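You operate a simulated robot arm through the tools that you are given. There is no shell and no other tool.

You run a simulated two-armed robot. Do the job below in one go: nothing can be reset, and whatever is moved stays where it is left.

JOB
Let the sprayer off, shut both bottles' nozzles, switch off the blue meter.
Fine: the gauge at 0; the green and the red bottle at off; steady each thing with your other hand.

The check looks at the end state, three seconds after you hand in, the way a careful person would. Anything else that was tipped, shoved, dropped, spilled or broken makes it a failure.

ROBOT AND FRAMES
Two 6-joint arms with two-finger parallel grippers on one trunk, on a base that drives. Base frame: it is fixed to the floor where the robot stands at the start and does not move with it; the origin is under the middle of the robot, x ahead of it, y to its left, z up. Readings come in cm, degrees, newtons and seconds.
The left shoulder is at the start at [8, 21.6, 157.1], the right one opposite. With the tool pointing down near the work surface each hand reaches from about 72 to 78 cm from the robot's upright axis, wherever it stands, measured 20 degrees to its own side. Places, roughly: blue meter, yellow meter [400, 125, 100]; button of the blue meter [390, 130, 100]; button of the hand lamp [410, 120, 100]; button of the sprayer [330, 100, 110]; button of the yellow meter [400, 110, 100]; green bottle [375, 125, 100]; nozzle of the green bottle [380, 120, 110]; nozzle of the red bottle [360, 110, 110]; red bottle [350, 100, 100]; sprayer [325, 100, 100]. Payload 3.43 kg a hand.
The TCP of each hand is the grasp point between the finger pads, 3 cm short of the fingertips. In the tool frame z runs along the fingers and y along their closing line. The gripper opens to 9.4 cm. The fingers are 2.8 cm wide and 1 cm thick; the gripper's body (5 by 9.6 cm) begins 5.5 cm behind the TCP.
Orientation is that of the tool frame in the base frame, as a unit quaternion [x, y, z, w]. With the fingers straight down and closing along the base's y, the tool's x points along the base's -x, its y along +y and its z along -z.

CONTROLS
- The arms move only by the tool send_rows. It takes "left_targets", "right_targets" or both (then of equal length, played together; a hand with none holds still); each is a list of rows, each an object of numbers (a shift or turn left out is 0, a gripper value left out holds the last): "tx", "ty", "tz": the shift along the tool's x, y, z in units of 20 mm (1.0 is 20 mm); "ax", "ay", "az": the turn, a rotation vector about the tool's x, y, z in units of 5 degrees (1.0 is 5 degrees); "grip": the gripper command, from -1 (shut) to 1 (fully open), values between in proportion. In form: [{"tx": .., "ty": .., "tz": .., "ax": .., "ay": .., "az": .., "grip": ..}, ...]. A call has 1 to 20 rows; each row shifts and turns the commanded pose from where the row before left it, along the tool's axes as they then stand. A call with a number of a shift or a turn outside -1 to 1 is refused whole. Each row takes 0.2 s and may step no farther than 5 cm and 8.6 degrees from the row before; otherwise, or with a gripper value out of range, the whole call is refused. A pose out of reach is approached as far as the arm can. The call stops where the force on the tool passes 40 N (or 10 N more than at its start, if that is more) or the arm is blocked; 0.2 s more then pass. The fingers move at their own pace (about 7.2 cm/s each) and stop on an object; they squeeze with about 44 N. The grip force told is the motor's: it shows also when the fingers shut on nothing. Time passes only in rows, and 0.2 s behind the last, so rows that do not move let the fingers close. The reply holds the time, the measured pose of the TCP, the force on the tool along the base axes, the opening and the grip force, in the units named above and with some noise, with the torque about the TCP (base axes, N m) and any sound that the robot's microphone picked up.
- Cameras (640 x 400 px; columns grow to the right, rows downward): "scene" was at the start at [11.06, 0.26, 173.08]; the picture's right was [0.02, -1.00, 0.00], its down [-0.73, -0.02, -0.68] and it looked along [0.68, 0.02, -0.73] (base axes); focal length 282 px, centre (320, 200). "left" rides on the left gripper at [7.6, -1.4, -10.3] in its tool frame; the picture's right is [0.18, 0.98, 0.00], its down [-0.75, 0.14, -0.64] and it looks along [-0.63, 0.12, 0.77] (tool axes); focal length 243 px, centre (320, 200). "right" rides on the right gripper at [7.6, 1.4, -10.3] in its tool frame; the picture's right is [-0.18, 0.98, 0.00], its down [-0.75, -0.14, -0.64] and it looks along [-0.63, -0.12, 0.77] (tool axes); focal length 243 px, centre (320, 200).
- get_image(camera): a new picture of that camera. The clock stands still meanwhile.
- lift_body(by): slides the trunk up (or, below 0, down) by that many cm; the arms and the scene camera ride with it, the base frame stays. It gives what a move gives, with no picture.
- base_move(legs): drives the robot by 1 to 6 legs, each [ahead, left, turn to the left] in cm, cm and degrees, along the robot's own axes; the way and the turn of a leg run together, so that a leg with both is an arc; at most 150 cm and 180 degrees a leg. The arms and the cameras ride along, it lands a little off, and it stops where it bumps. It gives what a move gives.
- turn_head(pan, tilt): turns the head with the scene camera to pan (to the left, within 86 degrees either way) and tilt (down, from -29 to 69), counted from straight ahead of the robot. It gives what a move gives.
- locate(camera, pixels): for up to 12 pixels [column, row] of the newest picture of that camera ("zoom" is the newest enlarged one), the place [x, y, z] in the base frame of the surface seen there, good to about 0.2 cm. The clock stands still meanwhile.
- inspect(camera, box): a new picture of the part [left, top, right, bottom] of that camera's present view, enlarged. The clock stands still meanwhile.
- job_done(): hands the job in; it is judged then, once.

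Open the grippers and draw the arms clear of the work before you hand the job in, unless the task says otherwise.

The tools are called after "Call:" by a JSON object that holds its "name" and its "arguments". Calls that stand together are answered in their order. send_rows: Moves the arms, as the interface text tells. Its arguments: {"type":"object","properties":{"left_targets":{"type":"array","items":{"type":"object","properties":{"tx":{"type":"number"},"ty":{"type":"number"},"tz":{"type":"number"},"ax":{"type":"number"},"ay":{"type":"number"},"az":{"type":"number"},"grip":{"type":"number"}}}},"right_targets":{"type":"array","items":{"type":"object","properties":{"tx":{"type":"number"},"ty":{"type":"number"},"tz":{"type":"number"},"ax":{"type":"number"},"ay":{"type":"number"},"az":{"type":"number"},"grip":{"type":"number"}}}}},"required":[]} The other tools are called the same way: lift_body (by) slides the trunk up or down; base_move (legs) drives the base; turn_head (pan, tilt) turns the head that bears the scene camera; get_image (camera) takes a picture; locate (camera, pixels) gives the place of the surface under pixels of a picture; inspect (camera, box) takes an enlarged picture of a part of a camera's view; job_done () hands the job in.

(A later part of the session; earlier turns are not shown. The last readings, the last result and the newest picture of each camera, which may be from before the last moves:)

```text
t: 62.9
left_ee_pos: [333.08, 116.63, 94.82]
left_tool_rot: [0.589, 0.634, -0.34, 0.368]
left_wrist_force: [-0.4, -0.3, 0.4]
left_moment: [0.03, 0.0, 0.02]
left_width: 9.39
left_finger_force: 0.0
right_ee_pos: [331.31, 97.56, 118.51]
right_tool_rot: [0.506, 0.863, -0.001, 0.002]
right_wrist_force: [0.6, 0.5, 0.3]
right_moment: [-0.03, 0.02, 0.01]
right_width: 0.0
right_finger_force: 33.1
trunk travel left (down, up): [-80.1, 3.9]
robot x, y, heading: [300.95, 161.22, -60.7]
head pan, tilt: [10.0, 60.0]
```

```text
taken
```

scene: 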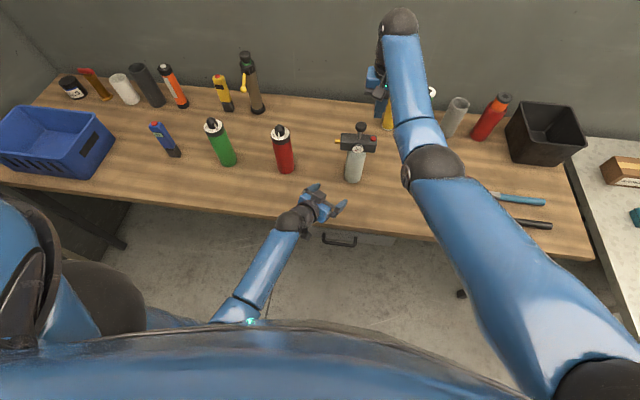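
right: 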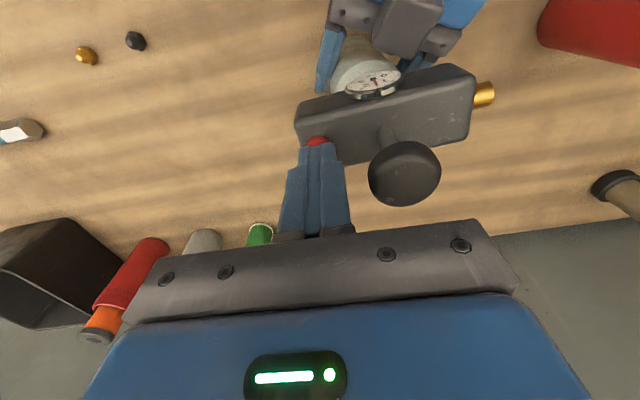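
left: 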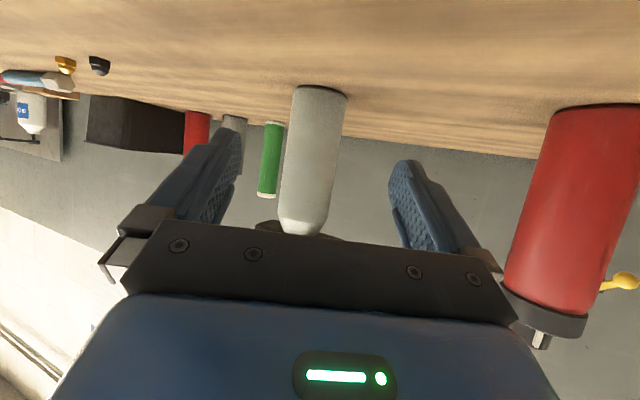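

Sprayer stands free. The red bottle is 23 cm farther left; I drive 23 cm left (right hand's tips at z 115.5 pass over the 112 knob) and about 1 cm back.

Call:
{"name": "base_move", "arguments": {"legs": [[-1, 23, 0]]}}

Call:
{"name": "get_image", "arguments": {"camera": "scene"}}

Call:
{"name": "get_image", "arguments": {"camera": "left"}}

Call:
{"name": "get_image", "arguments": {"camera": "right"}}

```text
t: 64.7
left_ee_pos: [352.67, 128.45, 94.89]
left_tool_rot: [0.589, 0.634, -0.339, 0.368]
left_wrist_force: [-1.0, -0.3, 1.0]
left_moment: [0.03, -0.01, 0.02]
left_width: 9.39
left_finger_force: 0.2
right_ee_pos: [350.65, 109.53, 118.36]
right_tool_rot: [0.506, 0.863, 0.001, 0.003]
right_wrist_force: [-1.0, -0.5, 0.7]
right_moment: [0.01, -0.03, -0.01]
right_width: 0.0
right_finger_force: 32.4
trunk travel left (down, up): [-80.1, 3.9]
robot x, y, heading: [320.06, 173.01, -60.5]
head pan, tilt: [10.0, 60.0]
```

```text
taken
```

scene: 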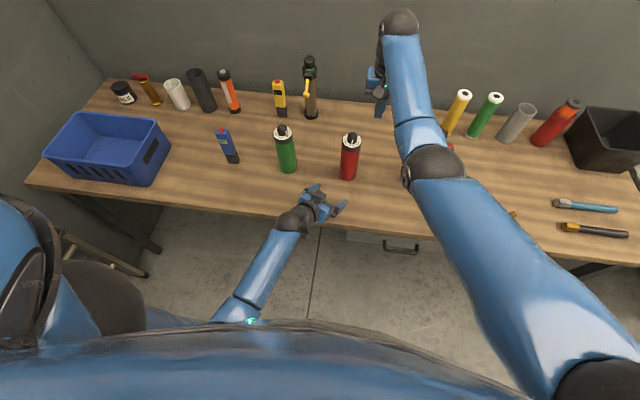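

```text
taken
```

left: 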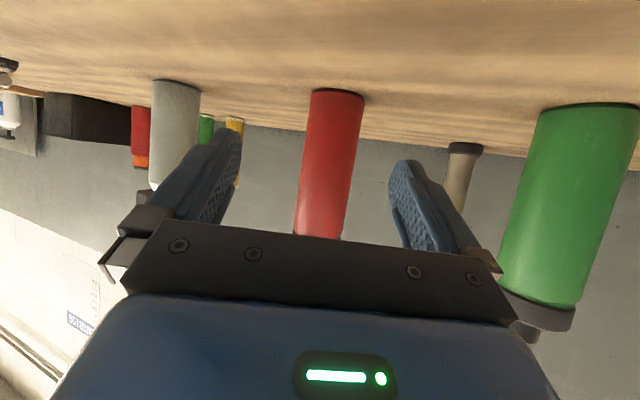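

```text
taken
```

right: 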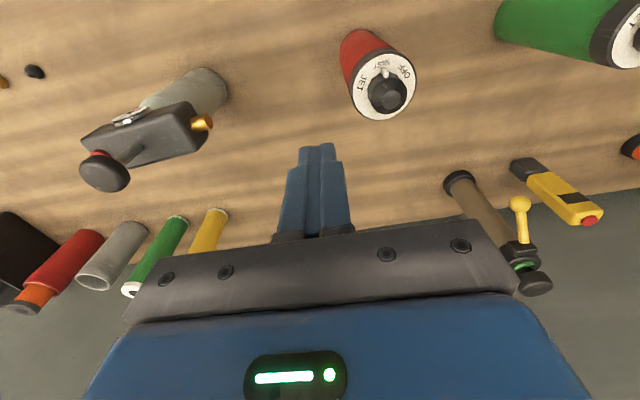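

Base moved well. I locate the red bottle's edges in the left view and its knob in enlarged scene and right views.

Call:
{"name": "locate", "arguments": {"camera": "left", "pixels": [[306, 160], [330, 160], [356, 160], [302, 200], [325, 200], [350, 200]]}}

Call:
{"name": "inspect", "arguments": {"camera": "right", "box": [335, 30, 435, 130]}}

Call:
{"name": "locate", "arguments": {"camera": "zoom", "pixels": [[355, 405], [340, 430], [300, 280], [400, 520], [500, 300], [180, 380], [320, 260]]}}

Call:
{"name": "inspect", "arguments": {"camera": "scene", "box": [320, 120, 380, 180]}}

```text
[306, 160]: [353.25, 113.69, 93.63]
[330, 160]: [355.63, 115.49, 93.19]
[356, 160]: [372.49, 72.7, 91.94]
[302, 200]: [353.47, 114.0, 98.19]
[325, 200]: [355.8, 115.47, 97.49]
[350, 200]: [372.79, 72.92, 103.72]
```

```text
4.00 times, centred on (385, 80) of right
```

zoom: 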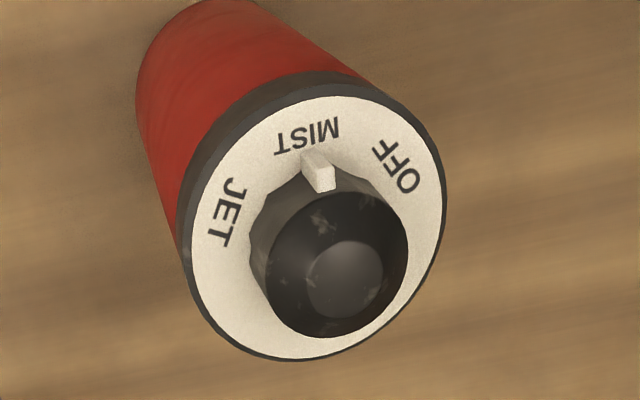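

```text
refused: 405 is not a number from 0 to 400
```

```text
6.67 times, centred on (350, 150) of scene
```

zoom: 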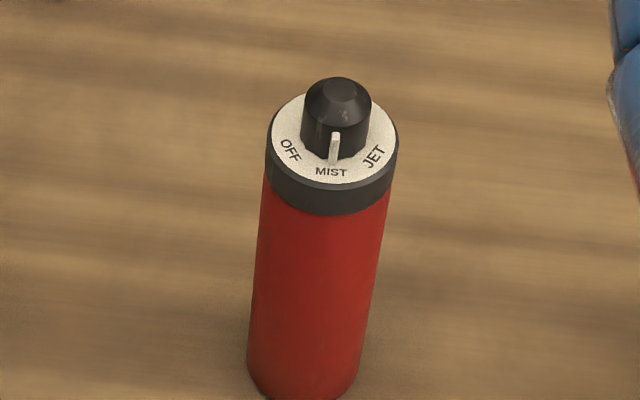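

The fin of the red knob points at MIST; OFF is clockwise (viewed from above) by about 45–50°. I locate knob and disc points in this zoom.

Call:
{"name": "locate", "arguments": {"camera": "zoom", "pixels": [[340, 88], [338, 120], [290, 150], [373, 157], [333, 172], [278, 130], [392, 130], [308, 120], [368, 120], [335, 150], [330, 260]]}}

Call:
{"name": "inspect", "arguments": {"camera": "right", "box": [335, 40, 435, 120]}}

Call:
{"name": "locate", "arguments": {"camera": "zoom", "pixels": [[345, 280], [300, 110], [310, 95], [230, 210], [410, 165], [310, 340], [190, 220], [435, 180], [320, 350], [318, 160], [265, 250], [400, 200]]}}

```text
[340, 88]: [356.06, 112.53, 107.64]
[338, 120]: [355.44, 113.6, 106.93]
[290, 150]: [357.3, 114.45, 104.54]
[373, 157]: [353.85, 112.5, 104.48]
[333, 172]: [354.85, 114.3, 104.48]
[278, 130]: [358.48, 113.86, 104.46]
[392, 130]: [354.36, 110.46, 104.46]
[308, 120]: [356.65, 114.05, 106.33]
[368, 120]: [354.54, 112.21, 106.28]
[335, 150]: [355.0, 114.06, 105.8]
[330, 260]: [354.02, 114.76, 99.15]
```

```text
5.00 times, centred on (385, 80) of right
```

zoom: 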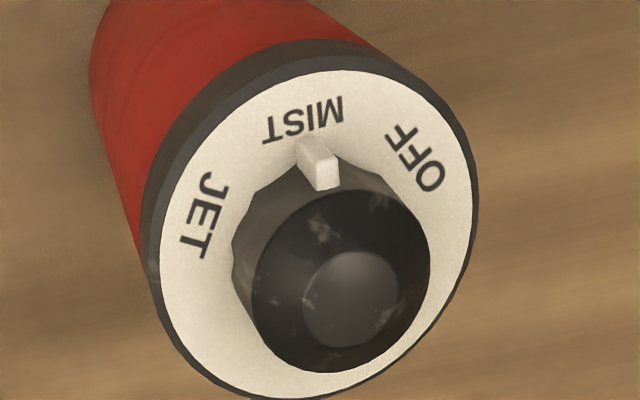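

```text
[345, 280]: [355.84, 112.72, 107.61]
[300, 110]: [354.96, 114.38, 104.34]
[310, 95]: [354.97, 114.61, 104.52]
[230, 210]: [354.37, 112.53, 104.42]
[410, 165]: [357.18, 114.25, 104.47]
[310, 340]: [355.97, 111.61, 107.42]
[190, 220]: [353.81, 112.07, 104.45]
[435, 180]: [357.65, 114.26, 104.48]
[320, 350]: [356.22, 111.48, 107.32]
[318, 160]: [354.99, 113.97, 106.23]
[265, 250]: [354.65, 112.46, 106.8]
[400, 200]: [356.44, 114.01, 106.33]
```

Knob axis ≈(355.9,112.6), top z 107.6, disc z 104.5; MIST bearing ≈120°, OFF ≈48°, so ~70° clockwise. First the left hand: shift +2 cm and advance 15.4 cm, then close on the red bottle.

Call:
{"name": "send_rows", "arguments": {"left_targets": [{"ty": 0.98}, {"tx": -0.496, "tz": 0.869}, {"tx": -0.496, "tz": 0.869}, {"tx": -0.496, "tz": 0.869}, {"tx": -0.496, "tz": 0.869}, {"tx": -0.496, "tz": 0.869}, {"tx": -0.496, "tz": 0.869}, {"tx": 0}]}}

Call:
{"name": "get_image", "arguments": {"camera": "left"}}

```text
t: 66.5
left_ee_pos: [355.75, 116.72, 94.61]
left_tool_rot: [0.588, 0.635, -0.34, 0.368]
left_wrist_force: [0.0, -0.1, 0.3]
left_moment: [0.04, 0.0, -0.02]
left_width: 9.41
left_finger_force: 0.0
right_ee_pos: [351.0, 109.69, 118.52]
right_tool_rot: [0.504, 0.864, -0.001, 0.002]
right_wrist_force: [0.2, 0.4, -0.3]
right_moment: [0.0, -0.02, 0.03]
right_width: 0.01
right_finger_force: 33.0
trunk travel left (down, up): [-80.1, 3.9]
robot x, y, heading: [320.41, 173.21, -60.4]
head pan, tilt: [10.0, 60.0]
```

```text
taken
```

left: 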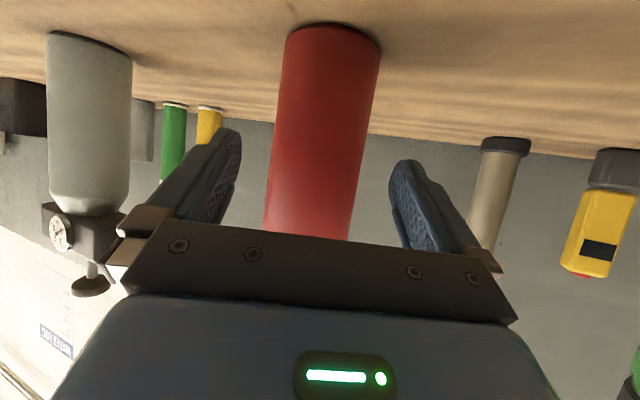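

Bottle centred; I advance 3.6 cm more and close.

Call:
{"name": "send_rows", "arguments": {"left_targets": [{"tx": -0.446, "tz": 0.782, "ty": -0.05}, {"tx": -0.446, "tz": 0.782}, {"tx": 0}, {"grip": -1}, {"grip": -1}, {"grip": -1}, {"grip": -1}, {"grip": -1}]}}

Call:
{"name": "inspect", "arguments": {"camera": "scene", "box": [320, 120, 380, 180]}}

Call:
{"name": "locate", "arguments": {"camera": "zoom", "pixels": [[340, 88], [290, 150], [373, 157], [333, 172]]}}

```text
t: 68.3
left_ee_pos: [356.14, 113.33, 94.76]
left_tool_rot: [0.589, 0.635, -0.34, 0.367]
left_wrist_force: [-0.7, 0.5, 2.7]
left_moment: [0.0, -0.12, -0.01]
left_width: 6.48
left_finger_force: 44.0
right_ee_pos: [351.0, 109.76, 118.45]
right_tool_rot: [0.504, 0.864, -0.001, 0.002]
right_wrist_force: [-0.4, -0.2, 0.8]
right_moment: [0.0, 0.01, 0.01]
right_width: 0.03
right_finger_force: 33.2
trunk travel left (down, up): [-80.1, 3.9]
robot x, y, heading: [320.19, 172.99, -60.5]
head pan, tilt: [10.0, 60.0]
```

```text
6.67 times, centred on (350, 150) of scene
```

zoom: 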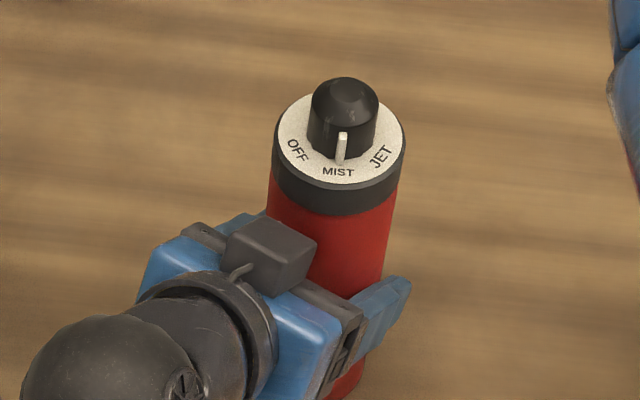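

```text
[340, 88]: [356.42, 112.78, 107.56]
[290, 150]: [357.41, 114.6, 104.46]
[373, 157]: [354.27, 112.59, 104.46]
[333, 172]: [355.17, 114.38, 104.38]
```

Held; bottle moved ≤0.2 cm. Before touching the knob I test in the air whether the right wrist can yaw +75° (clockwise from above), opening to ~5.5 cm meanwhile.

Call:
{"name": "send_rows", "arguments": {"right_targets": [{"az": 1, "grip": 0.17}, {"az": 1}, {"az": 1}, {"az": 1}, {"az": 1}, {"az": 1}, {"az": 1}, {"az": 1}, {"az": 1}, {"az": 1}, {"az": 1}, {"az": 1}, {"az": 1}, {"az": 1}, {"az": 1}, {"az": 0}]}}

```text
t: 71.7
left_ee_pos: [356.22, 113.26, 94.61]
left_tool_rot: [0.588, 0.635, -0.339, 0.369]
left_wrist_force: [-0.2, -0.7, 3.7]
left_moment: [-0.03, 0.01, 0.0]
left_width: 6.47
left_finger_force: 43.9
right_ee_pos: [350.89, 109.71, 118.46]
right_tool_rot: [0.926, 0.377, 0.001, 0.001]
right_wrist_force: [-0.5, 0.6, 0.3]
right_moment: [-0.01, -0.02, 0.01]
right_width: 5.49
right_finger_force: 0.1
trunk travel left (down, up): [-80.1, 3.9]
robot x, y, heading: [320.38, 173.2, -60.6]
head pan, tilt: [10.0, 60.0]
```

The wrist yaws freely to 75°. I turn back and slide 6 cm left to stand above the red knob.

Call:
{"name": "send_rows", "arguments": {"right_targets": [{"az": -1}, {"az": -1}, {"az": -1}, {"az": -1}, {"az": -1}, {"az": -1}, {"az": -1}, {"az": -1}, {"az": -1}, {"az": -1}, {"az": -1}, {"az": -1}, {"az": -1}, {"az": -1}, {"az": -1}, {"ty": 0.99}, {"ty": 0.99}, {"ty": 0.99}, {"ty": 0}]}}

Call:
{"name": "get_image", "arguments": {"camera": "right"}}

```text
t: 75.7
left_ee_pos: [355.96, 113.31, 94.7]
left_tool_rot: [0.588, 0.635, -0.34, 0.368]
left_wrist_force: [0.4, -0.5, 3.4]
left_moment: [-0.05, 0.07, -0.04]
left_width: 6.44
left_finger_force: 44.1
right_ee_pos: [356.22, 112.51, 118.53]
right_tool_rot: [0.505, 0.863, -0.002, 0.002]
right_wrist_force: [-1.2, 1.0, -1.1]
right_moment: [0.07, 0.02, 0.01]
right_width: 5.51
right_finger_force: 0.0
trunk travel left (down, up): [-80.1, 3.9]
robot x, y, heading: [320.33, 173.17, -60.8]
head pan, tilt: [10.0, 60.0]
```

```text
taken
```

right: 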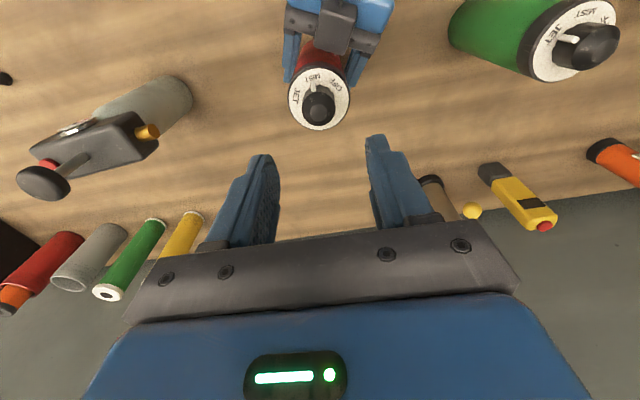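

The knob appears at (318,105), a bit toward the robot from the fingers' centre. I locate it precisely in an enlarged right view.

Call:
{"name": "inspect", "arguments": {"camera": "right", "box": [280, 60, 360, 140]}}

```text
5.00 times, centred on (320, 100) of right
```

zoom: 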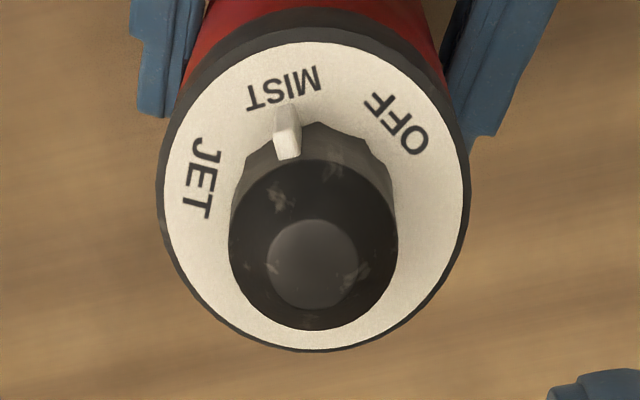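

Call:
{"name": "locate", "arguments": {"camera": "zoom", "pixels": [[313, 264], [285, 150], [400, 125], [285, 92], [200, 175], [172, 200], [462, 200], [310, 345], [310, 50], [240, 200], [390, 200], [313, 320]]}}

```text
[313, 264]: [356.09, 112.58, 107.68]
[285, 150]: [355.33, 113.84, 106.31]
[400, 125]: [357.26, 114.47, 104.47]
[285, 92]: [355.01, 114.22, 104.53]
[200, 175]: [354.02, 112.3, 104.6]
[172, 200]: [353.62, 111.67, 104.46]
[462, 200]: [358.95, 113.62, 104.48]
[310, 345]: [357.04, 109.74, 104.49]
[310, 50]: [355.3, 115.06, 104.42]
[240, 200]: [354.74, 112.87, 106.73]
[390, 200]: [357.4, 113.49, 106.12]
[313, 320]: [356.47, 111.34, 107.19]
```

Axis (356.2,112.5) and TCP (356.22,112.51) agree; MIST→OFF is about 60° clockwise. I descend 10.4 cm so the tips end ~0.6 cm above the dial, then close.

Call:
{"name": "send_rows", "arguments": {"right_targets": [{"tz": 1}, {"tz": 1}, {"tz": 1}, {"tz": 1}, {"tz": 0.8}, {"tz": 0.4}, {"tz": 0}]}}

Call:
{"name": "get_image", "arguments": {"camera": "right"}}

```text
t: 77.3
left_ee_pos: [356.09, 113.17, 94.56]
left_tool_rot: [0.588, 0.635, -0.339, 0.367]
left_wrist_force: [-0.5, 0.6, 2.6]
left_moment: [-0.01, 0.05, -0.05]
left_width: 6.47
left_finger_force: 44.0
right_ee_pos: [355.65, 112.97, 108.25]
right_tool_rot: [0.504, 0.864, -0.001, 0.001]
right_wrist_force: [0.0, 0.4, 0.2]
right_moment: [0.05, 0.05, -0.01]
right_width: 5.5
right_finger_force: 0.1
right hand out of reach, approached as far as the arm can: row 5
trunk travel left (down, up): [-80.1, 3.9]
robot x, y, heading: [320.2, 173.58, -60.8]
head pan, tilt: [10.0, 60.0]
```

```text
taken
```

right: 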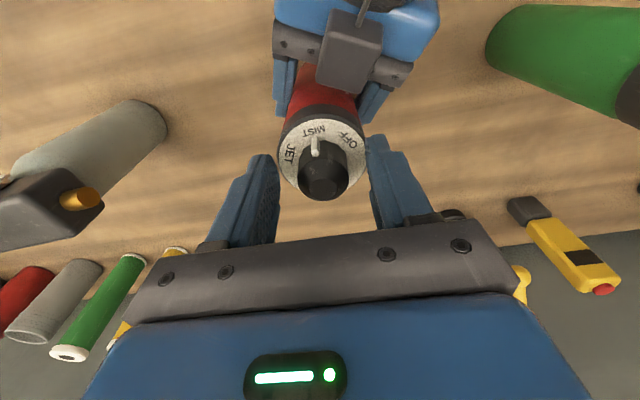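

The right hand met its outer reach limit (slid 0.7 cm short). I lift it, release the left and retract, so I can bring the base a little nearer.

Call:
{"name": "send_rows", "arguments": {"right_targets": [{"tz": -1}, {"tz": -1}, {"tz": -1}, {"tz": -1}, {"tz": -1}, {"tz": 0}]}}

Call:
{"name": "send_rows", "arguments": {"left_targets": [{"grip": 1}, {"grip": 1}, {"grip": 1}, {"grip": 1}, {"tx": 0.496, "tz": -0.869}, {"tx": 0.496, "tz": -0.869}, {"tx": 0.496, "tz": -0.869}, {"tx": 0.496, "tz": -0.869}, {"tx": 0.496, "tz": -0.869}, {"tx": 0.496, "tz": -0.869}, {"tx": 0.496, "tz": -0.869}, {"tx": 0.496, "tz": -0.869}, {"tx": 0}]}}

Call:
{"name": "base_move", "arguments": {"legs": [[2.8, 4, 0]]}}

Call:
{"name": "get_image", "arguments": {"camera": "left"}}

Call:
{"name": "get_image", "arguments": {"camera": "right"}}

```text
t: 78.7
left_ee_pos: [356.08, 113.28, 94.71]
left_tool_rot: [0.588, 0.635, -0.34, 0.368]
left_wrist_force: [-0.4, 0.0, 3.0]
left_moment: [-0.04, 0.07, -0.07]
left_width: 6.47
left_finger_force: 44.2
right_ee_pos: [355.9, 112.85, 118.41]
right_tool_rot: [0.505, 0.863, -0.001, 0.001]
right_wrist_force: [-1.0, 0.2, -0.9]
right_moment: [0.01, 0.0, 0.03]
right_width: 5.46
right_finger_force: 0.1
trunk travel left (down, up): [-80.1, 3.9]
robot x, y, heading: [320.29, 173.37, -60.5]
head pan, tilt: [10.0, 60.0]
```

```text
t: 81.5
left_ee_pos: [354.65, 129.45, 95.1]
left_tool_rot: [0.588, 0.635, -0.34, 0.368]
left_wrist_force: [0.1, 0.3, 0.1]
left_moment: [0.0, 0.0, 0.0]
left_width: 9.39
left_finger_force: 0.0
right_ee_pos: [355.88, 112.79, 118.27]
right_tool_rot: [0.505, 0.863, -0.001, 0.002]
right_wrist_force: [0.6, -0.4, -1.3]
right_moment: [0.0, 0.02, 0.02]
right_width: 5.48
right_finger_force: 0.0
trunk travel left (down, up): [-80.1, 3.9]
robot x, y, heading: [320.15, 173.09, -60.5]
head pan, tilt: [10.0, 60.0]
```

```text
t: 82.4
left_ee_pos: [358.5, 128.94, 95.42]
left_tool_rot: [0.591, 0.632, -0.338, 0.37]
left_wrist_force: [-0.8, 0.0, -0.2]
left_moment: [0.06, -0.03, 0.05]
left_width: 9.39
left_finger_force: 0.0
right_ee_pos: [359.48, 112.32, 118.72]
right_tool_rot: [0.507, 0.862, 0.002, 0.006]
right_wrist_force: [-0.3, -0.3, 1.3]
right_moment: [-0.04, -0.08, 0.01]
right_width: 5.5
right_finger_force: 0.1
trunk travel left (down, up): [-80.1, 3.9]
robot x, y, heading: [324.61, 172.71, -60.9]
head pan, tilt: [10.0, 60.0]
```

```text
taken
```

left: 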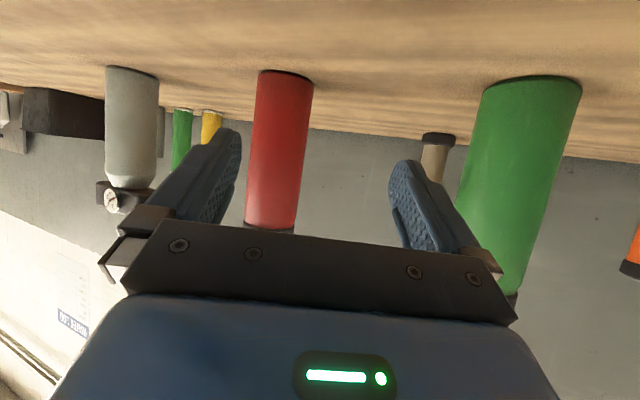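

```text
taken
```

right: 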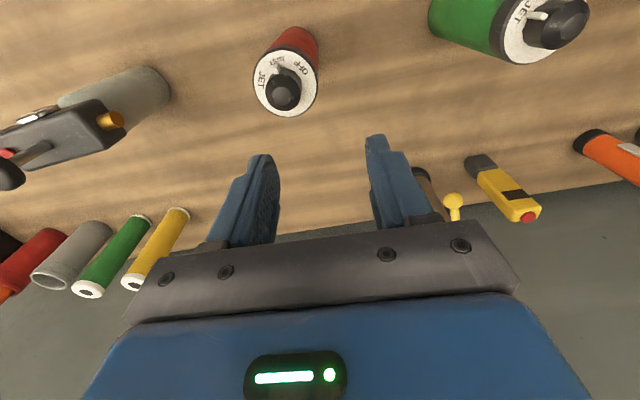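

The base moved as wanted. I locate the red knob in the right view and bottle front in the left view again.

Call:
{"name": "inspect", "arguments": {"camera": "right", "box": [245, 50, 325, 120]}}

Call:
{"name": "locate", "arguments": {"camera": "right", "pixels": [[284, 91], [255, 85], [316, 85], [285, 113], [283, 57]]}}

Call:
{"name": "locate", "arguments": {"camera": "left", "pixels": [[253, 150], [279, 150], [304, 150], [479, 200], [510, 200]]}}

```text
5.71 times, centred on (285, 85) of right
```

zoom: 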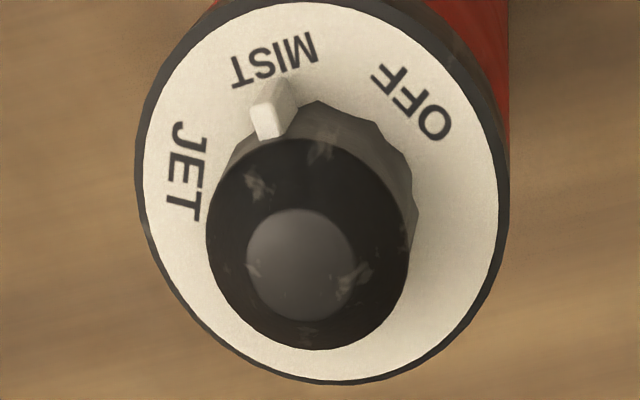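

```text
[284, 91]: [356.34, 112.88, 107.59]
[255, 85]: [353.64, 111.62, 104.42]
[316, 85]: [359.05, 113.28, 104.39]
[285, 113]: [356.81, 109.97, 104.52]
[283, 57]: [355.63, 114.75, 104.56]
```

```text
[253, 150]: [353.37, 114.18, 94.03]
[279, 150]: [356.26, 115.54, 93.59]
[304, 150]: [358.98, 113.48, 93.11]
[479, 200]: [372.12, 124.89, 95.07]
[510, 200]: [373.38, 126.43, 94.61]
```

Axis ≈(356.2,112.6). Left: shift −3.6 cm, advance 15.6 cm, close on the red bottle.

Call:
{"name": "send_rows", "arguments": {"left_targets": [{"ty": -0.9}, {"ty": -0.9}, {"tx": -0.496, "tz": 0.869}, {"tx": -0.496, "tz": 0.869}, {"tx": -0.496, "tz": 0.869}, {"tx": -0.496, "tz": 0.869}, {"tx": -0.496, "tz": 0.869}, {"tx": -0.496, "tz": 0.869}, {"tx": 0}]}}

Call:
{"name": "get_image", "arguments": {"camera": "left"}}

```text
t: 84.4
left_ee_pos: [356.5, 116.47, 94.86]
left_tool_rot: [0.589, 0.634, -0.341, 0.367]
left_wrist_force: [0.8, -0.2, 0.5]
left_moment: [0.0, 0.01, -0.03]
left_width: 9.39
left_finger_force: 0.1
right_ee_pos: [360.39, 112.18, 118.34]
right_tool_rot: [0.506, 0.863, -0.001, 0.002]
right_wrist_force: [0.1, -0.4, -0.2]
right_moment: [0.02, 0.03, 0.02]
right_width: 5.5
right_finger_force: 0.1
trunk travel left (down, up): [-80.1, 3.9]
robot x, y, heading: [324.64, 172.95, -60.7]
head pan, tilt: [10.0, 60.0]
```

```text
taken
```

left: 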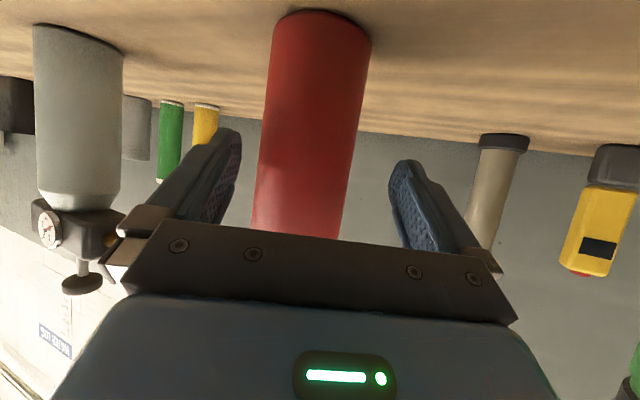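

The bottle is ~0.6 cm off-centre toward −y; I correct that, advance 3.4 cm, and close.

Call:
{"name": "send_rows", "arguments": {"left_targets": [{"ty": -0.28}, {"tx": -0.42, "tz": 0.738}, {"tx": -0.42, "tz": 0.738}, {"tx": 0}, {"grip": -1}, {"grip": -1}, {"grip": -1}, {"grip": -1}, {"grip": -1}]}}

Call:
{"name": "inspect", "arguments": {"camera": "right", "box": [235, 50, 325, 120]}}

Call:
{"name": "get_image", "arguments": {"camera": "right"}}

```text
t: 86.4
left_ee_pos: [356.36, 113.05, 94.96]
left_tool_rot: [0.589, 0.634, -0.341, 0.368]
left_wrist_force: [-0.9, 0.4, 1.8]
left_moment: [0.05, -0.05, 0.02]
left_width: 6.44
left_finger_force: 44.5
right_ee_pos: [360.3, 112.18, 118.39]
right_tool_rot: [0.506, 0.863, -0.001, 0.002]
right_wrist_force: [-0.1, -0.6, 1.2]
right_moment: [0.03, 0.03, 0.02]
right_width: 5.48
right_finger_force: 0.1
trunk travel left (down, up): [-80.1, 3.9]
robot x, y, heading: [324.88, 172.85, -61.0]
head pan, tilt: [10.0, 60.0]
```

```text
5.71 times, centred on (280, 85) of right
```

zoom: 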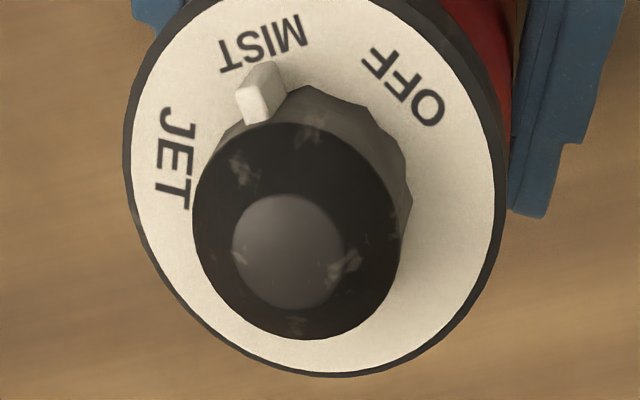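

```text
taken
```

right: 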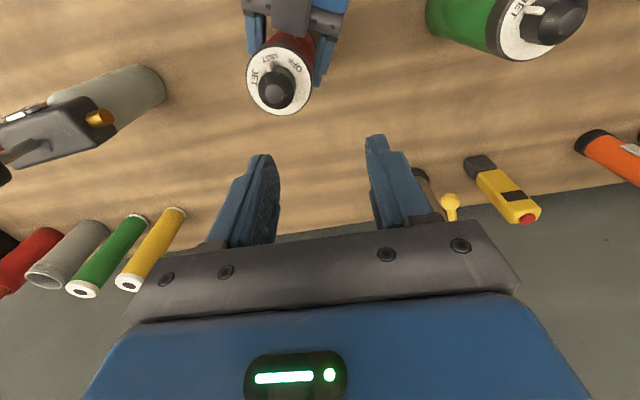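

Held again. I locate the knob/dial points for the exact axis now.

Call:
{"name": "locate", "arguments": {"camera": "zoom", "pixels": [[288, 250], [130, 170], [500, 170], [285, 372], [285, 2], [402, 85], [262, 90], [176, 158], [255, 45]]}}

```text
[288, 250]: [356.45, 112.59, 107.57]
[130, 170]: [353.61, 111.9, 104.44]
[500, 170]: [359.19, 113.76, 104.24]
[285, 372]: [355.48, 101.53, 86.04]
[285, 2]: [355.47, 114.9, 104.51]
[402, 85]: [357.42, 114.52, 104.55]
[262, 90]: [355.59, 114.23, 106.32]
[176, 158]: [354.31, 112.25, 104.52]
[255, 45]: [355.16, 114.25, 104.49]
```

Axis ≈(356.4,112.6). I move the right hand over it while descending 4 cm (tips still at z≈111).

Call:
{"name": "send_rows", "arguments": {"right_targets": [{"tz": 0.8, "ty": -0.6}, {"tz": 0.6, "ty": -0.6, "tx": 0.4}, {"tz": 0.6, "ty": -0.4, "tx": 0.735}, {"tz": 0}]}}

Call:
{"name": "get_image", "arguments": {"camera": "right"}}

```text
t: 87.4
left_ee_pos: [356.25, 113.16, 95.03]
left_tool_rot: [0.589, 0.634, -0.34, 0.367]
left_wrist_force: [0.5, 0.1, 1.5]
left_moment: [0.03, -0.04, 0.0]
left_width: 6.47
left_finger_force: 44.2
right_ee_pos: [356.79, 112.7, 114.39]
right_tool_rot: [0.506, 0.862, -0.001, 0.001]
right_wrist_force: [-0.4, -0.8, 0.5]
right_moment: [0.04, 0.02, -0.03]
right_width: 5.54
right_finger_force: 0.1
trunk travel left (down, up): [-80.1, 3.9]
robot x, y, heading: [325.19, 172.93, -60.9]
head pan, tilt: [10.0, 60.0]
```

```text
taken
```

right: 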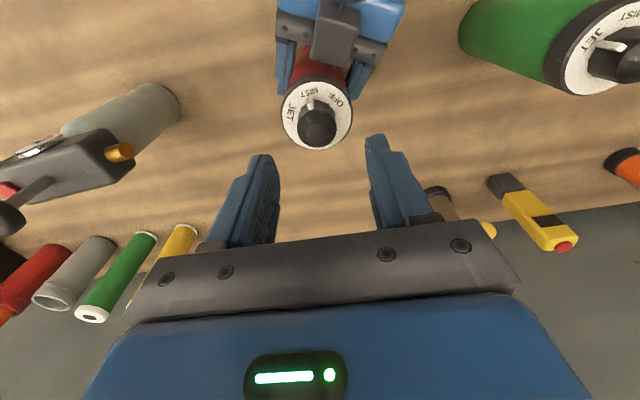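

Nearly centred. I locate knob points from this nearer view to trim.

Call:
{"name": "locate", "arguments": {"camera": "right", "pixels": [[318, 128], [318, 145], [284, 120], [351, 120], [300, 120], [335, 120]]}}

```text
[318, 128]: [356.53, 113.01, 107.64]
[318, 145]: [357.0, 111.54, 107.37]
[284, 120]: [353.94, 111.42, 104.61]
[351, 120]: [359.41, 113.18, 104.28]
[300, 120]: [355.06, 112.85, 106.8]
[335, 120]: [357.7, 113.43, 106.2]
```

Axis ≈(356.5,112.6); I trim 0.2 cm and descend 6.2 cm around the knob.

Call:
{"name": "send_rows", "arguments": {"right_targets": [{"tz": 1, "ty": -0.1}, {"tz": 1}, {"tz": 0.7}, {"tz": 0.4}, {"tz": 0}]}}

Call:
{"name": "get_image", "arguments": {"camera": "right"}}

```text
t: 88.6
left_ee_pos: [356.27, 113.05, 94.96]
left_tool_rot: [0.59, 0.633, -0.341, 0.367]
left_wrist_force: [-0.8, 0.3, 0.1]
left_moment: [0.03, -0.05, 0.0]
left_width: 6.48
left_finger_force: 44.1
right_ee_pos: [356.28, 112.42, 108.11]
right_tool_rot: [0.507, 0.862, -0.001, 0.001]
right_wrist_force: [0.6, -0.3, -0.9]
right_moment: [0.0, -0.01, 0.04]
right_width: 5.49
right_finger_force: 0.1
trunk travel left (down, up): [-80.1, 3.9]
robot x, y, heading: [324.76, 172.85, -60.8]
head pan, tilt: [10.0, 60.0]
```

```text
taken
```

right: 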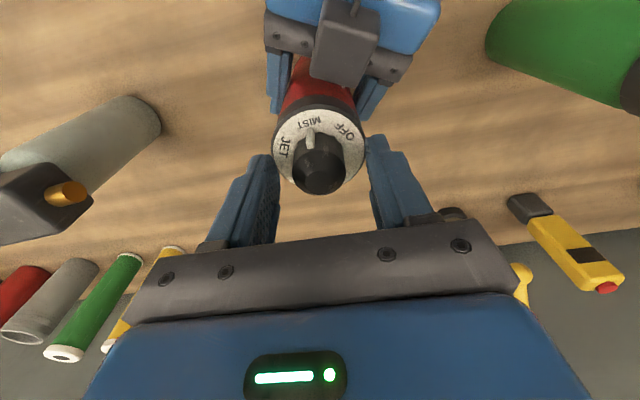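

Knob stands between the fingers with tips just above the dial. I close on it.

Call:
{"name": "send_rows", "arguments": {"right_targets": [{"grip": -1}, {"grip": -1}, {"grip": -1}, {"grip": -1}]}}

Call:
{"name": "get_image", "arguments": {"camera": "right"}}

```text
t: 89.6
left_ee_pos: [356.2, 113.06, 95.02]
left_tool_rot: [0.589, 0.634, -0.34, 0.367]
left_wrist_force: [1.9, 1.3, 1.3]
left_moment: [0.08, -0.17, 0.02]
left_width: 6.48
left_finger_force: 44.3
right_ee_pos: [356.34, 112.43, 108.05]
right_tool_rot: [0.507, 0.862, -0.001, 0.002]
right_wrist_force: [-3.8, -2.9, -0.9]
right_moment: [-0.41, 0.55, -0.03]
right_width: 3.04
right_finger_force: 43.9
trunk travel left (down, up): [-80.1, 3.9]
robot x, y, heading: [324.92, 172.98, -60.7]
head pan, tilt: [10.0, 60.0]
```

```text
taken
```

right: 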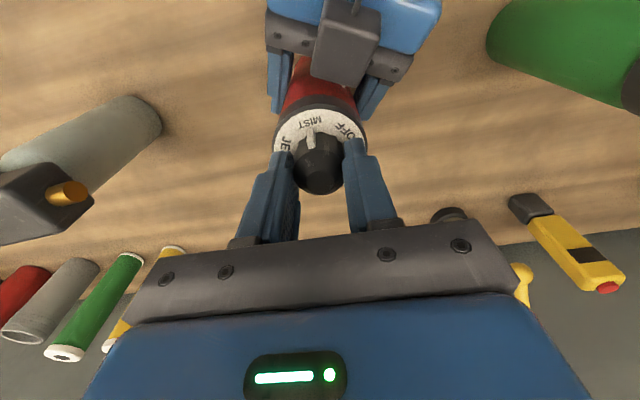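

Gripped at 3.04 cm. I turn the knob clockwise 50° first, and look.

Call:
{"name": "send_rows", "arguments": {"right_targets": [{"az": 1}, {"az": 1}, {"az": 1}, {"az": 1}, {"az": 1}, {"az": 1}, {"az": 1}, {"az": 1}, {"az": 1}, {"az": 1}, {"az": 0}]}}

Call:
{"name": "inspect", "arguments": {"camera": "scene", "box": [300, 100, 400, 180]}}

Call:
{"name": "get_image", "arguments": {"camera": "right"}}

```text
t: 92.0
left_ee_pos: [356.3, 113.03, 94.93]
left_tool_rot: [0.589, 0.635, -0.34, 0.367]
left_wrist_force: [1.7, 11.6, 7.6]
left_moment: [-0.83, -0.55, -0.01]
left_width: 6.49
left_finger_force: 44.2
right_ee_pos: [356.28, 112.47, 108.11]
right_tool_rot: [0.823, 0.567, 0.0, 0.0]
right_wrist_force: [-1.4, -12.3, -8.6]
right_moment: [-0.75, 0.68, -0.01]
right_width: 3.06
right_finger_force: 43.9
trunk travel left (down, up): [-80.1, 3.9]
robot x, y, heading: [324.85, 172.36, -60.7]
head pan, tilt: [10.0, 60.0]
```

```text
5.00 times, centred on (350, 140) of scene
```

zoom: 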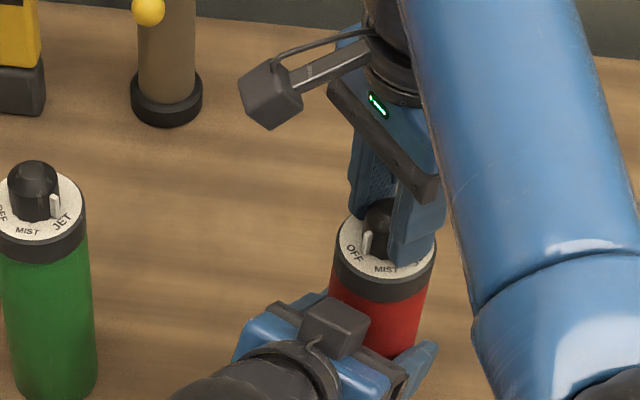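

```text
taken
```

right: 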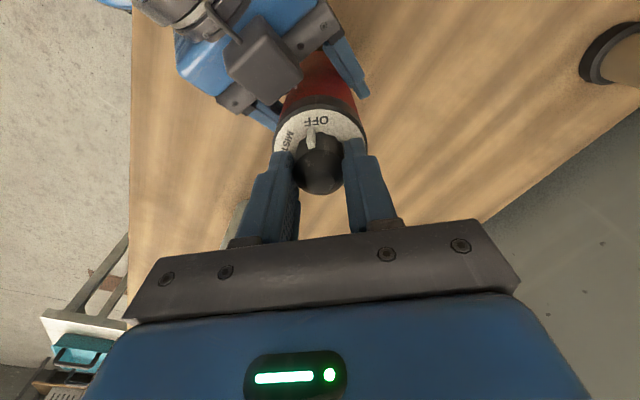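

The fin now nears OFF. I look closer in the right view.

Call:
{"name": "inspect", "arguments": {"camera": "right", "box": [260, 90, 380, 200]}}

```text
3.64 times, centred on (320, 145) of right
```

zoom: 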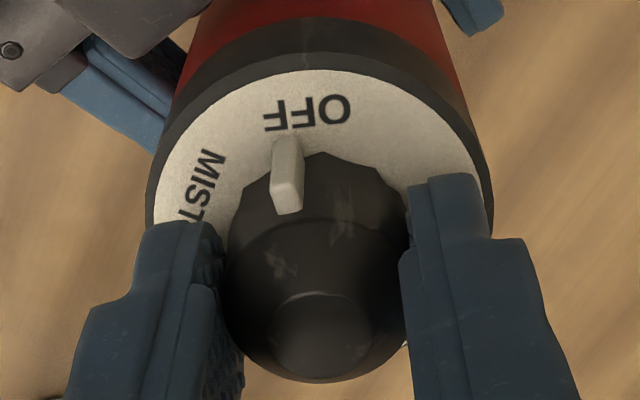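

The fin is just short of the middle of OFF. I locate its tip and the text to measure the rest.

Call:
{"name": "locate", "arguments": {"camera": "zoom", "pixels": [[285, 145], [290, 165], [305, 110], [270, 115], [342, 108], [200, 185], [320, 320], [288, 195]]}}

```text
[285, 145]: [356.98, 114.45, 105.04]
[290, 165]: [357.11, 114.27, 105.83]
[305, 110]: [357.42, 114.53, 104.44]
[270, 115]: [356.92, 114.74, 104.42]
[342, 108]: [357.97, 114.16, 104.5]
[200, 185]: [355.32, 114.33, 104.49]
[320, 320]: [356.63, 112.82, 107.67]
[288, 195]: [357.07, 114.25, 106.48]
```

Fin bearing ≈71°, OFF ≈62°; I turn another 10°.

Call:
{"name": "send_rows", "arguments": {"right_targets": [{"az": 1}, {"az": 0.9}, {"az": 0}]}}

Call:
{"name": "inspect", "arguments": {"camera": "right", "box": [260, 90, 380, 200]}}

Call:
{"name": "locate", "arguments": {"camera": "zoom", "pixels": [[288, 195], [290, 165], [320, 320]]}}

```text
t: 92.8
left_ee_pos: [356.35, 113.16, 94.99]
left_tool_rot: [0.588, 0.635, -0.34, 0.367]
left_wrist_force: [8.2, 6.0, 3.7]
left_moment: [-0.68, 0.32, 0.04]
left_width: 6.47
left_finger_force: 44.2
right_ee_pos: [356.35, 112.45, 108.09]
right_tool_rot: [0.868, 0.497, 0.0, 0.002]
right_wrist_force: [-7.6, -5.5, -2.1]
right_moment: [-0.16, 0.7, 0.0]
right_width: 3.03
right_finger_force: 44.1
trunk travel left (down, up): [-80.1, 3.9]
robot x, y, heading: [324.71, 172.71, -60.9]
head pan, tilt: [10.0, 60.0]
```

```text
3.64 times, centred on (320, 145) of right
```

zoom: 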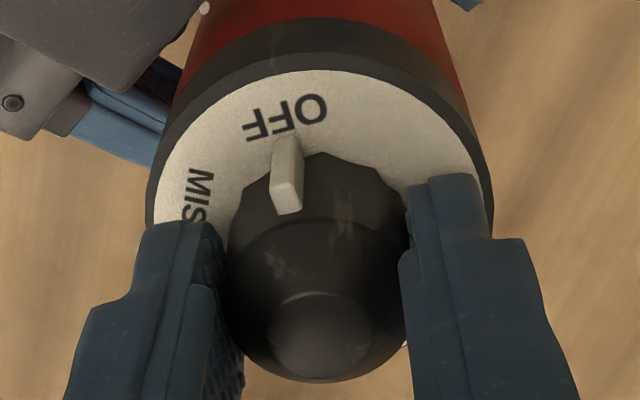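

```text
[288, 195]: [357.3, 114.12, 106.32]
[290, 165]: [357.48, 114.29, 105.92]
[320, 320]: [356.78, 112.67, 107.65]
```

The fin points at the middle of OFF. I release the knob and rise straight up, then check the dial.

Call:
{"name": "send_rows", "arguments": {"right_targets": [{"grip": 0.17}, {"grip": 0.17}, {"grip": 0.17}, {"tz": -1}, {"tz": -1}, {"tz": -1}, {"tz": -1}, {"tz": -1}, {"tz": 0}]}}

Call:
{"name": "inspect", "arguments": {"camera": "scene", "box": [325, 120, 375, 170]}}

Call:
{"name": "get_image", "arguments": {"camera": "right"}}

```text
t: 94.8
left_ee_pos: [356.14, 113.26, 95.03]
left_tool_rot: [0.589, 0.634, -0.341, 0.367]
left_wrist_force: [0.2, 0.5, 0.0]
left_moment: [0.12, 0.02, 0.03]
left_width: 6.45
left_finger_force: 43.8
right_ee_pos: [356.4, 112.54, 118.16]
right_tool_rot: [0.867, 0.498, 0.0, 0.002]
right_wrist_force: [0.2, 0.4, -0.6]
right_moment: [0.0, -0.03, 0.03]
right_width: 5.49
right_finger_force: 0.0
trunk travel left (down, up): [-80.1, 3.9]
robot x, y, heading: [324.75, 172.5, -60.9]
head pan, tilt: [10.0, 60.0]
```

```text
8.00 times, centred on (350, 145) of scene
```

zoom: 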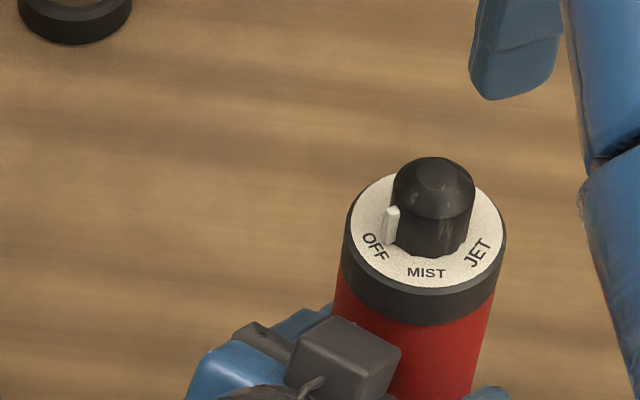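

```text
taken
```

right: 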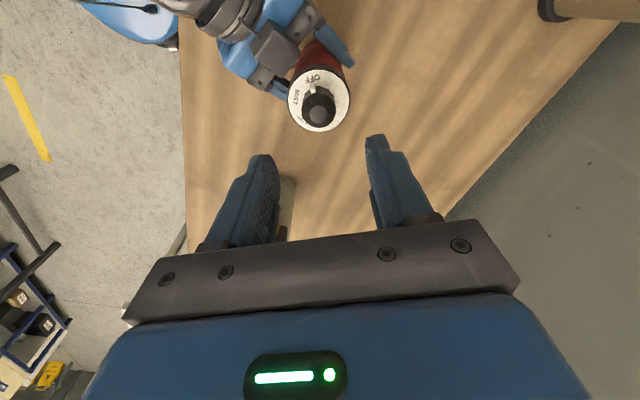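

Call:
{"name": "inspect", "arguments": {"camera": "right", "box": [280, 60, 360, 135]}}

Call:
{"name": "locate", "arguments": {"camera": "zoom", "pixels": [[320, 200], [270, 100], [285, 130], [170, 200], [465, 200], [310, 355], [310, 50]]}}

```text
5.33 times, centred on (320, 98) of right
```

zoom: 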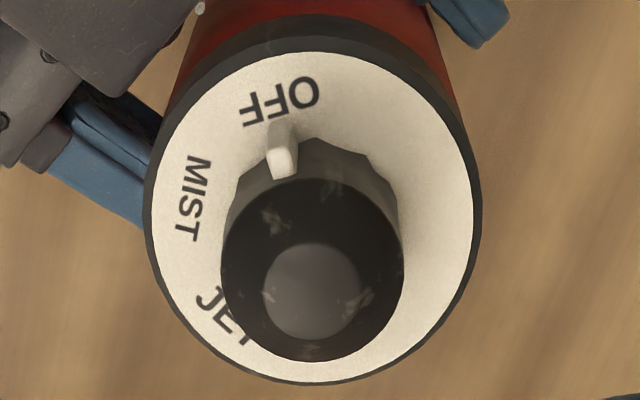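

```text
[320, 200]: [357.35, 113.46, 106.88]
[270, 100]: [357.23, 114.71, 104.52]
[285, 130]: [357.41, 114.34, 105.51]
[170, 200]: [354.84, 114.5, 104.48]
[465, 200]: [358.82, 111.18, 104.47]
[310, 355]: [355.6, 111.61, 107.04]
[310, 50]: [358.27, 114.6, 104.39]
```

From above, the fin's bearing (≈61–65°) matches OFF (≈65°): red is at OFF. I release and retract the left hand, while the right turns back in the air.

Call:
{"name": "send_rows", "arguments": {"left_targets": [{"grip": 1}, {"grip": 1}, {"grip": 1}, {"grip": 1}, {"tx": 0.496, "tz": -0.869}, {"tx": 0.496, "tz": -0.869}, {"tx": 0.496, "tz": -0.869}, {"tx": 0.496, "tz": -0.869}, {"tx": 0.496, "tz": -0.869}, {"tx": 0.496, "tz": -0.869}, {"tx": 0.496, "tz": -0.869}, {"tx": 0.496, "tz": -0.869}, {"tx": 0}], "right_targets": [{"az": -1}, {"az": -1}, {"az": -1}, {"az": -1}, {"az": -1}, {"az": -1}, {"az": -1}, {"az": -1}, {"az": -1}, {"az": -1}, {"az": -1}, {"az": -0.9}, {"az": 0}]}}

Call:
{"name": "get_image", "arguments": {"camera": "scene"}}

```text
t: 97.6
left_ee_pos: [355.32, 129.0, 95.02]
left_tool_rot: [0.59, 0.634, -0.34, 0.367]
left_wrist_force: [-0.1, 0.4, -0.1]
left_moment: [0.02, -0.01, 0.02]
left_width: 9.44
left_finger_force: 0.1
right_ee_pos: [356.29, 112.37, 118.18]
right_tool_rot: [0.507, 0.862, -0.001, 0.001]
right_wrist_force: [-0.2, -0.1, 0.6]
right_moment: [-0.01, -0.03, 0.02]
right_width: 5.51
right_finger_force: 0.0
trunk travel left (down, up): [-80.1, 3.9]
robot x, y, heading: [324.84, 172.75, -60.9]
head pan, tilt: [10.0, 60.0]
```

```text
taken
```

scene: 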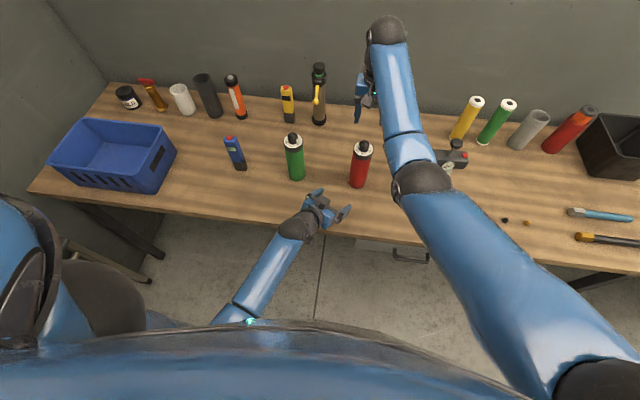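

Red bottle stands upright. Green is ~20.4 cm further left and 1.6 cm nearer; I drive there.

Call:
{"name": "base_move", "arguments": {"legs": [[-1.5, 20.5, 0]]}}

Call:
{"name": "send_rows", "arguments": {"left_targets": [{"tx": 0}]}}

Call:
{"name": "get_image", "arguments": {"camera": "left"}}

Call:
{"name": "get_image", "arguments": {"camera": "right"}}

```text
t: 99.2
left_ee_pos: [371.66, 140.0, 95.18]
left_tool_rot: [0.591, 0.633, -0.339, 0.367]
left_wrist_force: [0.0, -0.6, -0.5]
left_moment: [0.04, 0.01, 0.02]
left_width: 9.38
left_finger_force: 0.1
right_ee_pos: [372.59, 123.28, 118.1]
right_tool_rot: [0.507, 0.862, 0.001, 0.002]
right_wrist_force: [-0.6, -0.6, 0.6]
right_moment: [0.02, -0.01, -0.02]
right_width: 5.48
right_finger_force: 0.1
trunk travel left (down, up): [-80.1, 3.9]
robot x, y, heading: [341.61, 184.09, -60.8]
head pan, tilt: [10.0, 60.0]
```

```text
t: 99.6
left_ee_pos: [372.17, 140.14, 95.11]
left_tool_rot: [0.59, 0.634, -0.341, 0.367]
left_wrist_force: [0.2, -0.9, 1.0]
left_moment: [-0.04, -0.04, -0.01]
left_width: 9.4
left_finger_force: 0.0
right_ee_pos: [373.16, 123.4, 118.16]
right_tool_rot: [0.507, 0.862, -0.002, 0.002]
right_wrist_force: [-1.5, -0.1, 0.0]
right_moment: [-0.01, 0.01, -0.02]
right_width: 5.49
right_finger_force: 0.1
trunk travel left (down, up): [-80.1, 3.9]
robot x, y, heading: [341.64, 183.71, -60.9]
head pan, tilt: [10.0, 60.0]
```

```text
taken
```

left: 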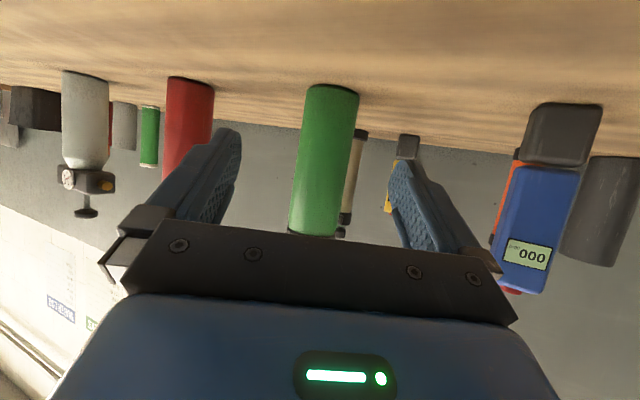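

```text
taken
```

right: 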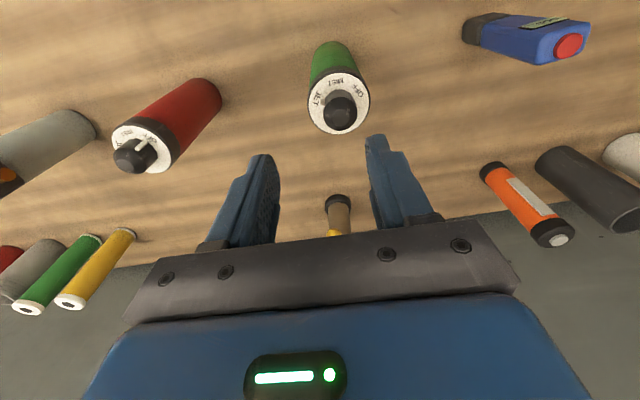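

I locate the green bottle's sides in the left view and its dial in an enlarged right view.

Call:
{"name": "locate", "arguments": {"camera": "left", "pixels": [[299, 160], [325, 160], [350, 160], [325, 120], [292, 210], [342, 210]]}}

Call:
{"name": "inspect", "arguments": {"camera": "right", "box": [295, 60, 385, 140]}}

Call:
{"name": "locate", "arguments": {"camera": "zoom", "pixels": [[320, 250], [90, 200], [525, 200], [320, 360], [320, 70], [320, 120], [440, 155], [155, 225]]}}

```text
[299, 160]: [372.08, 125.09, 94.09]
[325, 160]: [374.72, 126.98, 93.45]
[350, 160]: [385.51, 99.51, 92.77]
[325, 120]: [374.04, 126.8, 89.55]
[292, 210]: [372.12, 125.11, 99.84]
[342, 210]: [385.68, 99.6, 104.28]
```

```text
5.00 times, centred on (340, 100) of right
```

zoom: 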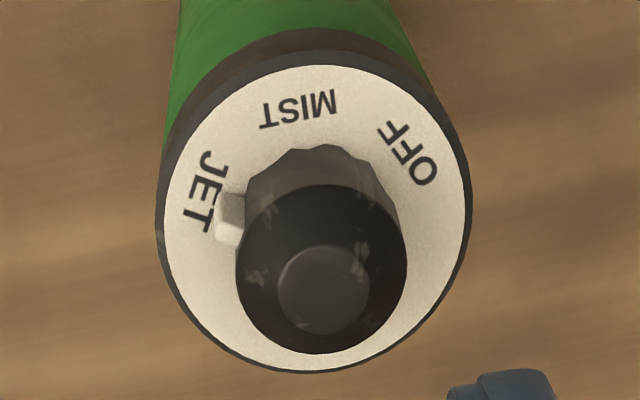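

```text
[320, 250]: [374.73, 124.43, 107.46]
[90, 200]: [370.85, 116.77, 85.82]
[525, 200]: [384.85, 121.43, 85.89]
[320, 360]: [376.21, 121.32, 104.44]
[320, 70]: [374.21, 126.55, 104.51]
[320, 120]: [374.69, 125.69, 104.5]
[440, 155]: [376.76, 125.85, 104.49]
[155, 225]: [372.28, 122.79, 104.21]
```

Call:
{"name": "locate", "arguments": {"camera": "zoom", "pixels": [[323, 288], [168, 210], [462, 210], [300, 107], [408, 155], [205, 190], [230, 200], [229, 235], [315, 365], [312, 72]]}}

```text
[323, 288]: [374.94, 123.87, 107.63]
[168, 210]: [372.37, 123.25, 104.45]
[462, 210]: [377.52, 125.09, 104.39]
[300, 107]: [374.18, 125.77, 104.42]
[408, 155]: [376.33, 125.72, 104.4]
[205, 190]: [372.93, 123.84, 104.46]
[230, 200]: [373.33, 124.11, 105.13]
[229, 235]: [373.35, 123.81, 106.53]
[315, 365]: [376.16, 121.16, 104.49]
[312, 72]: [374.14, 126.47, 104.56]
```

Axis ≈(375.05,123.85); fin at ≈175° (JET), OFF ≈55°, so 120° clockwise. Left first: shift +1.6 cm, advance 12 cm.

Call:
{"name": "send_rows", "arguments": {"left_targets": [{"ty": 0.8}, {"tx": -0.496, "tz": 0.869}, {"tx": -0.496, "tz": 0.869}, {"tx": -0.496, "tz": 0.869}, {"tx": -0.496, "tz": 0.869}, {"tx": -0.496, "tz": 0.869}, {"tx": -0.496, "tz": 0.869}, {"tx": 0}]}}

Call:
{"name": "get_image", "arguments": {"camera": "left"}}

```text
t: 101.4
left_ee_pos: [374.42, 128.0, 95.21]
left_tool_rot: [0.59, 0.633, -0.341, 0.367]
left_wrist_force: [-0.1, -0.1, -0.9]
left_moment: [-0.04, 0.02, -0.02]
left_width: 9.41
left_finger_force: 0.1
right_ee_pos: [373.06, 123.58, 118.12]
right_tool_rot: [0.507, 0.862, 0.0, 0.001]
right_wrist_force: [-0.1, -1.1, -0.6]
right_moment: [0.01, 0.01, 0.01]
right_width: 5.49
right_finger_force: 0.0
trunk travel left (down, up): [-80.1, 3.9]
robot x, y, heading: [341.74, 183.73, -60.9]
head pan, tilt: [10.0, 60.0]
```

```text
taken
```

left: 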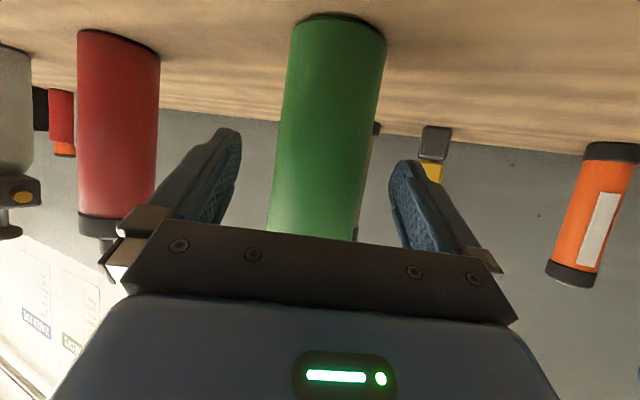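

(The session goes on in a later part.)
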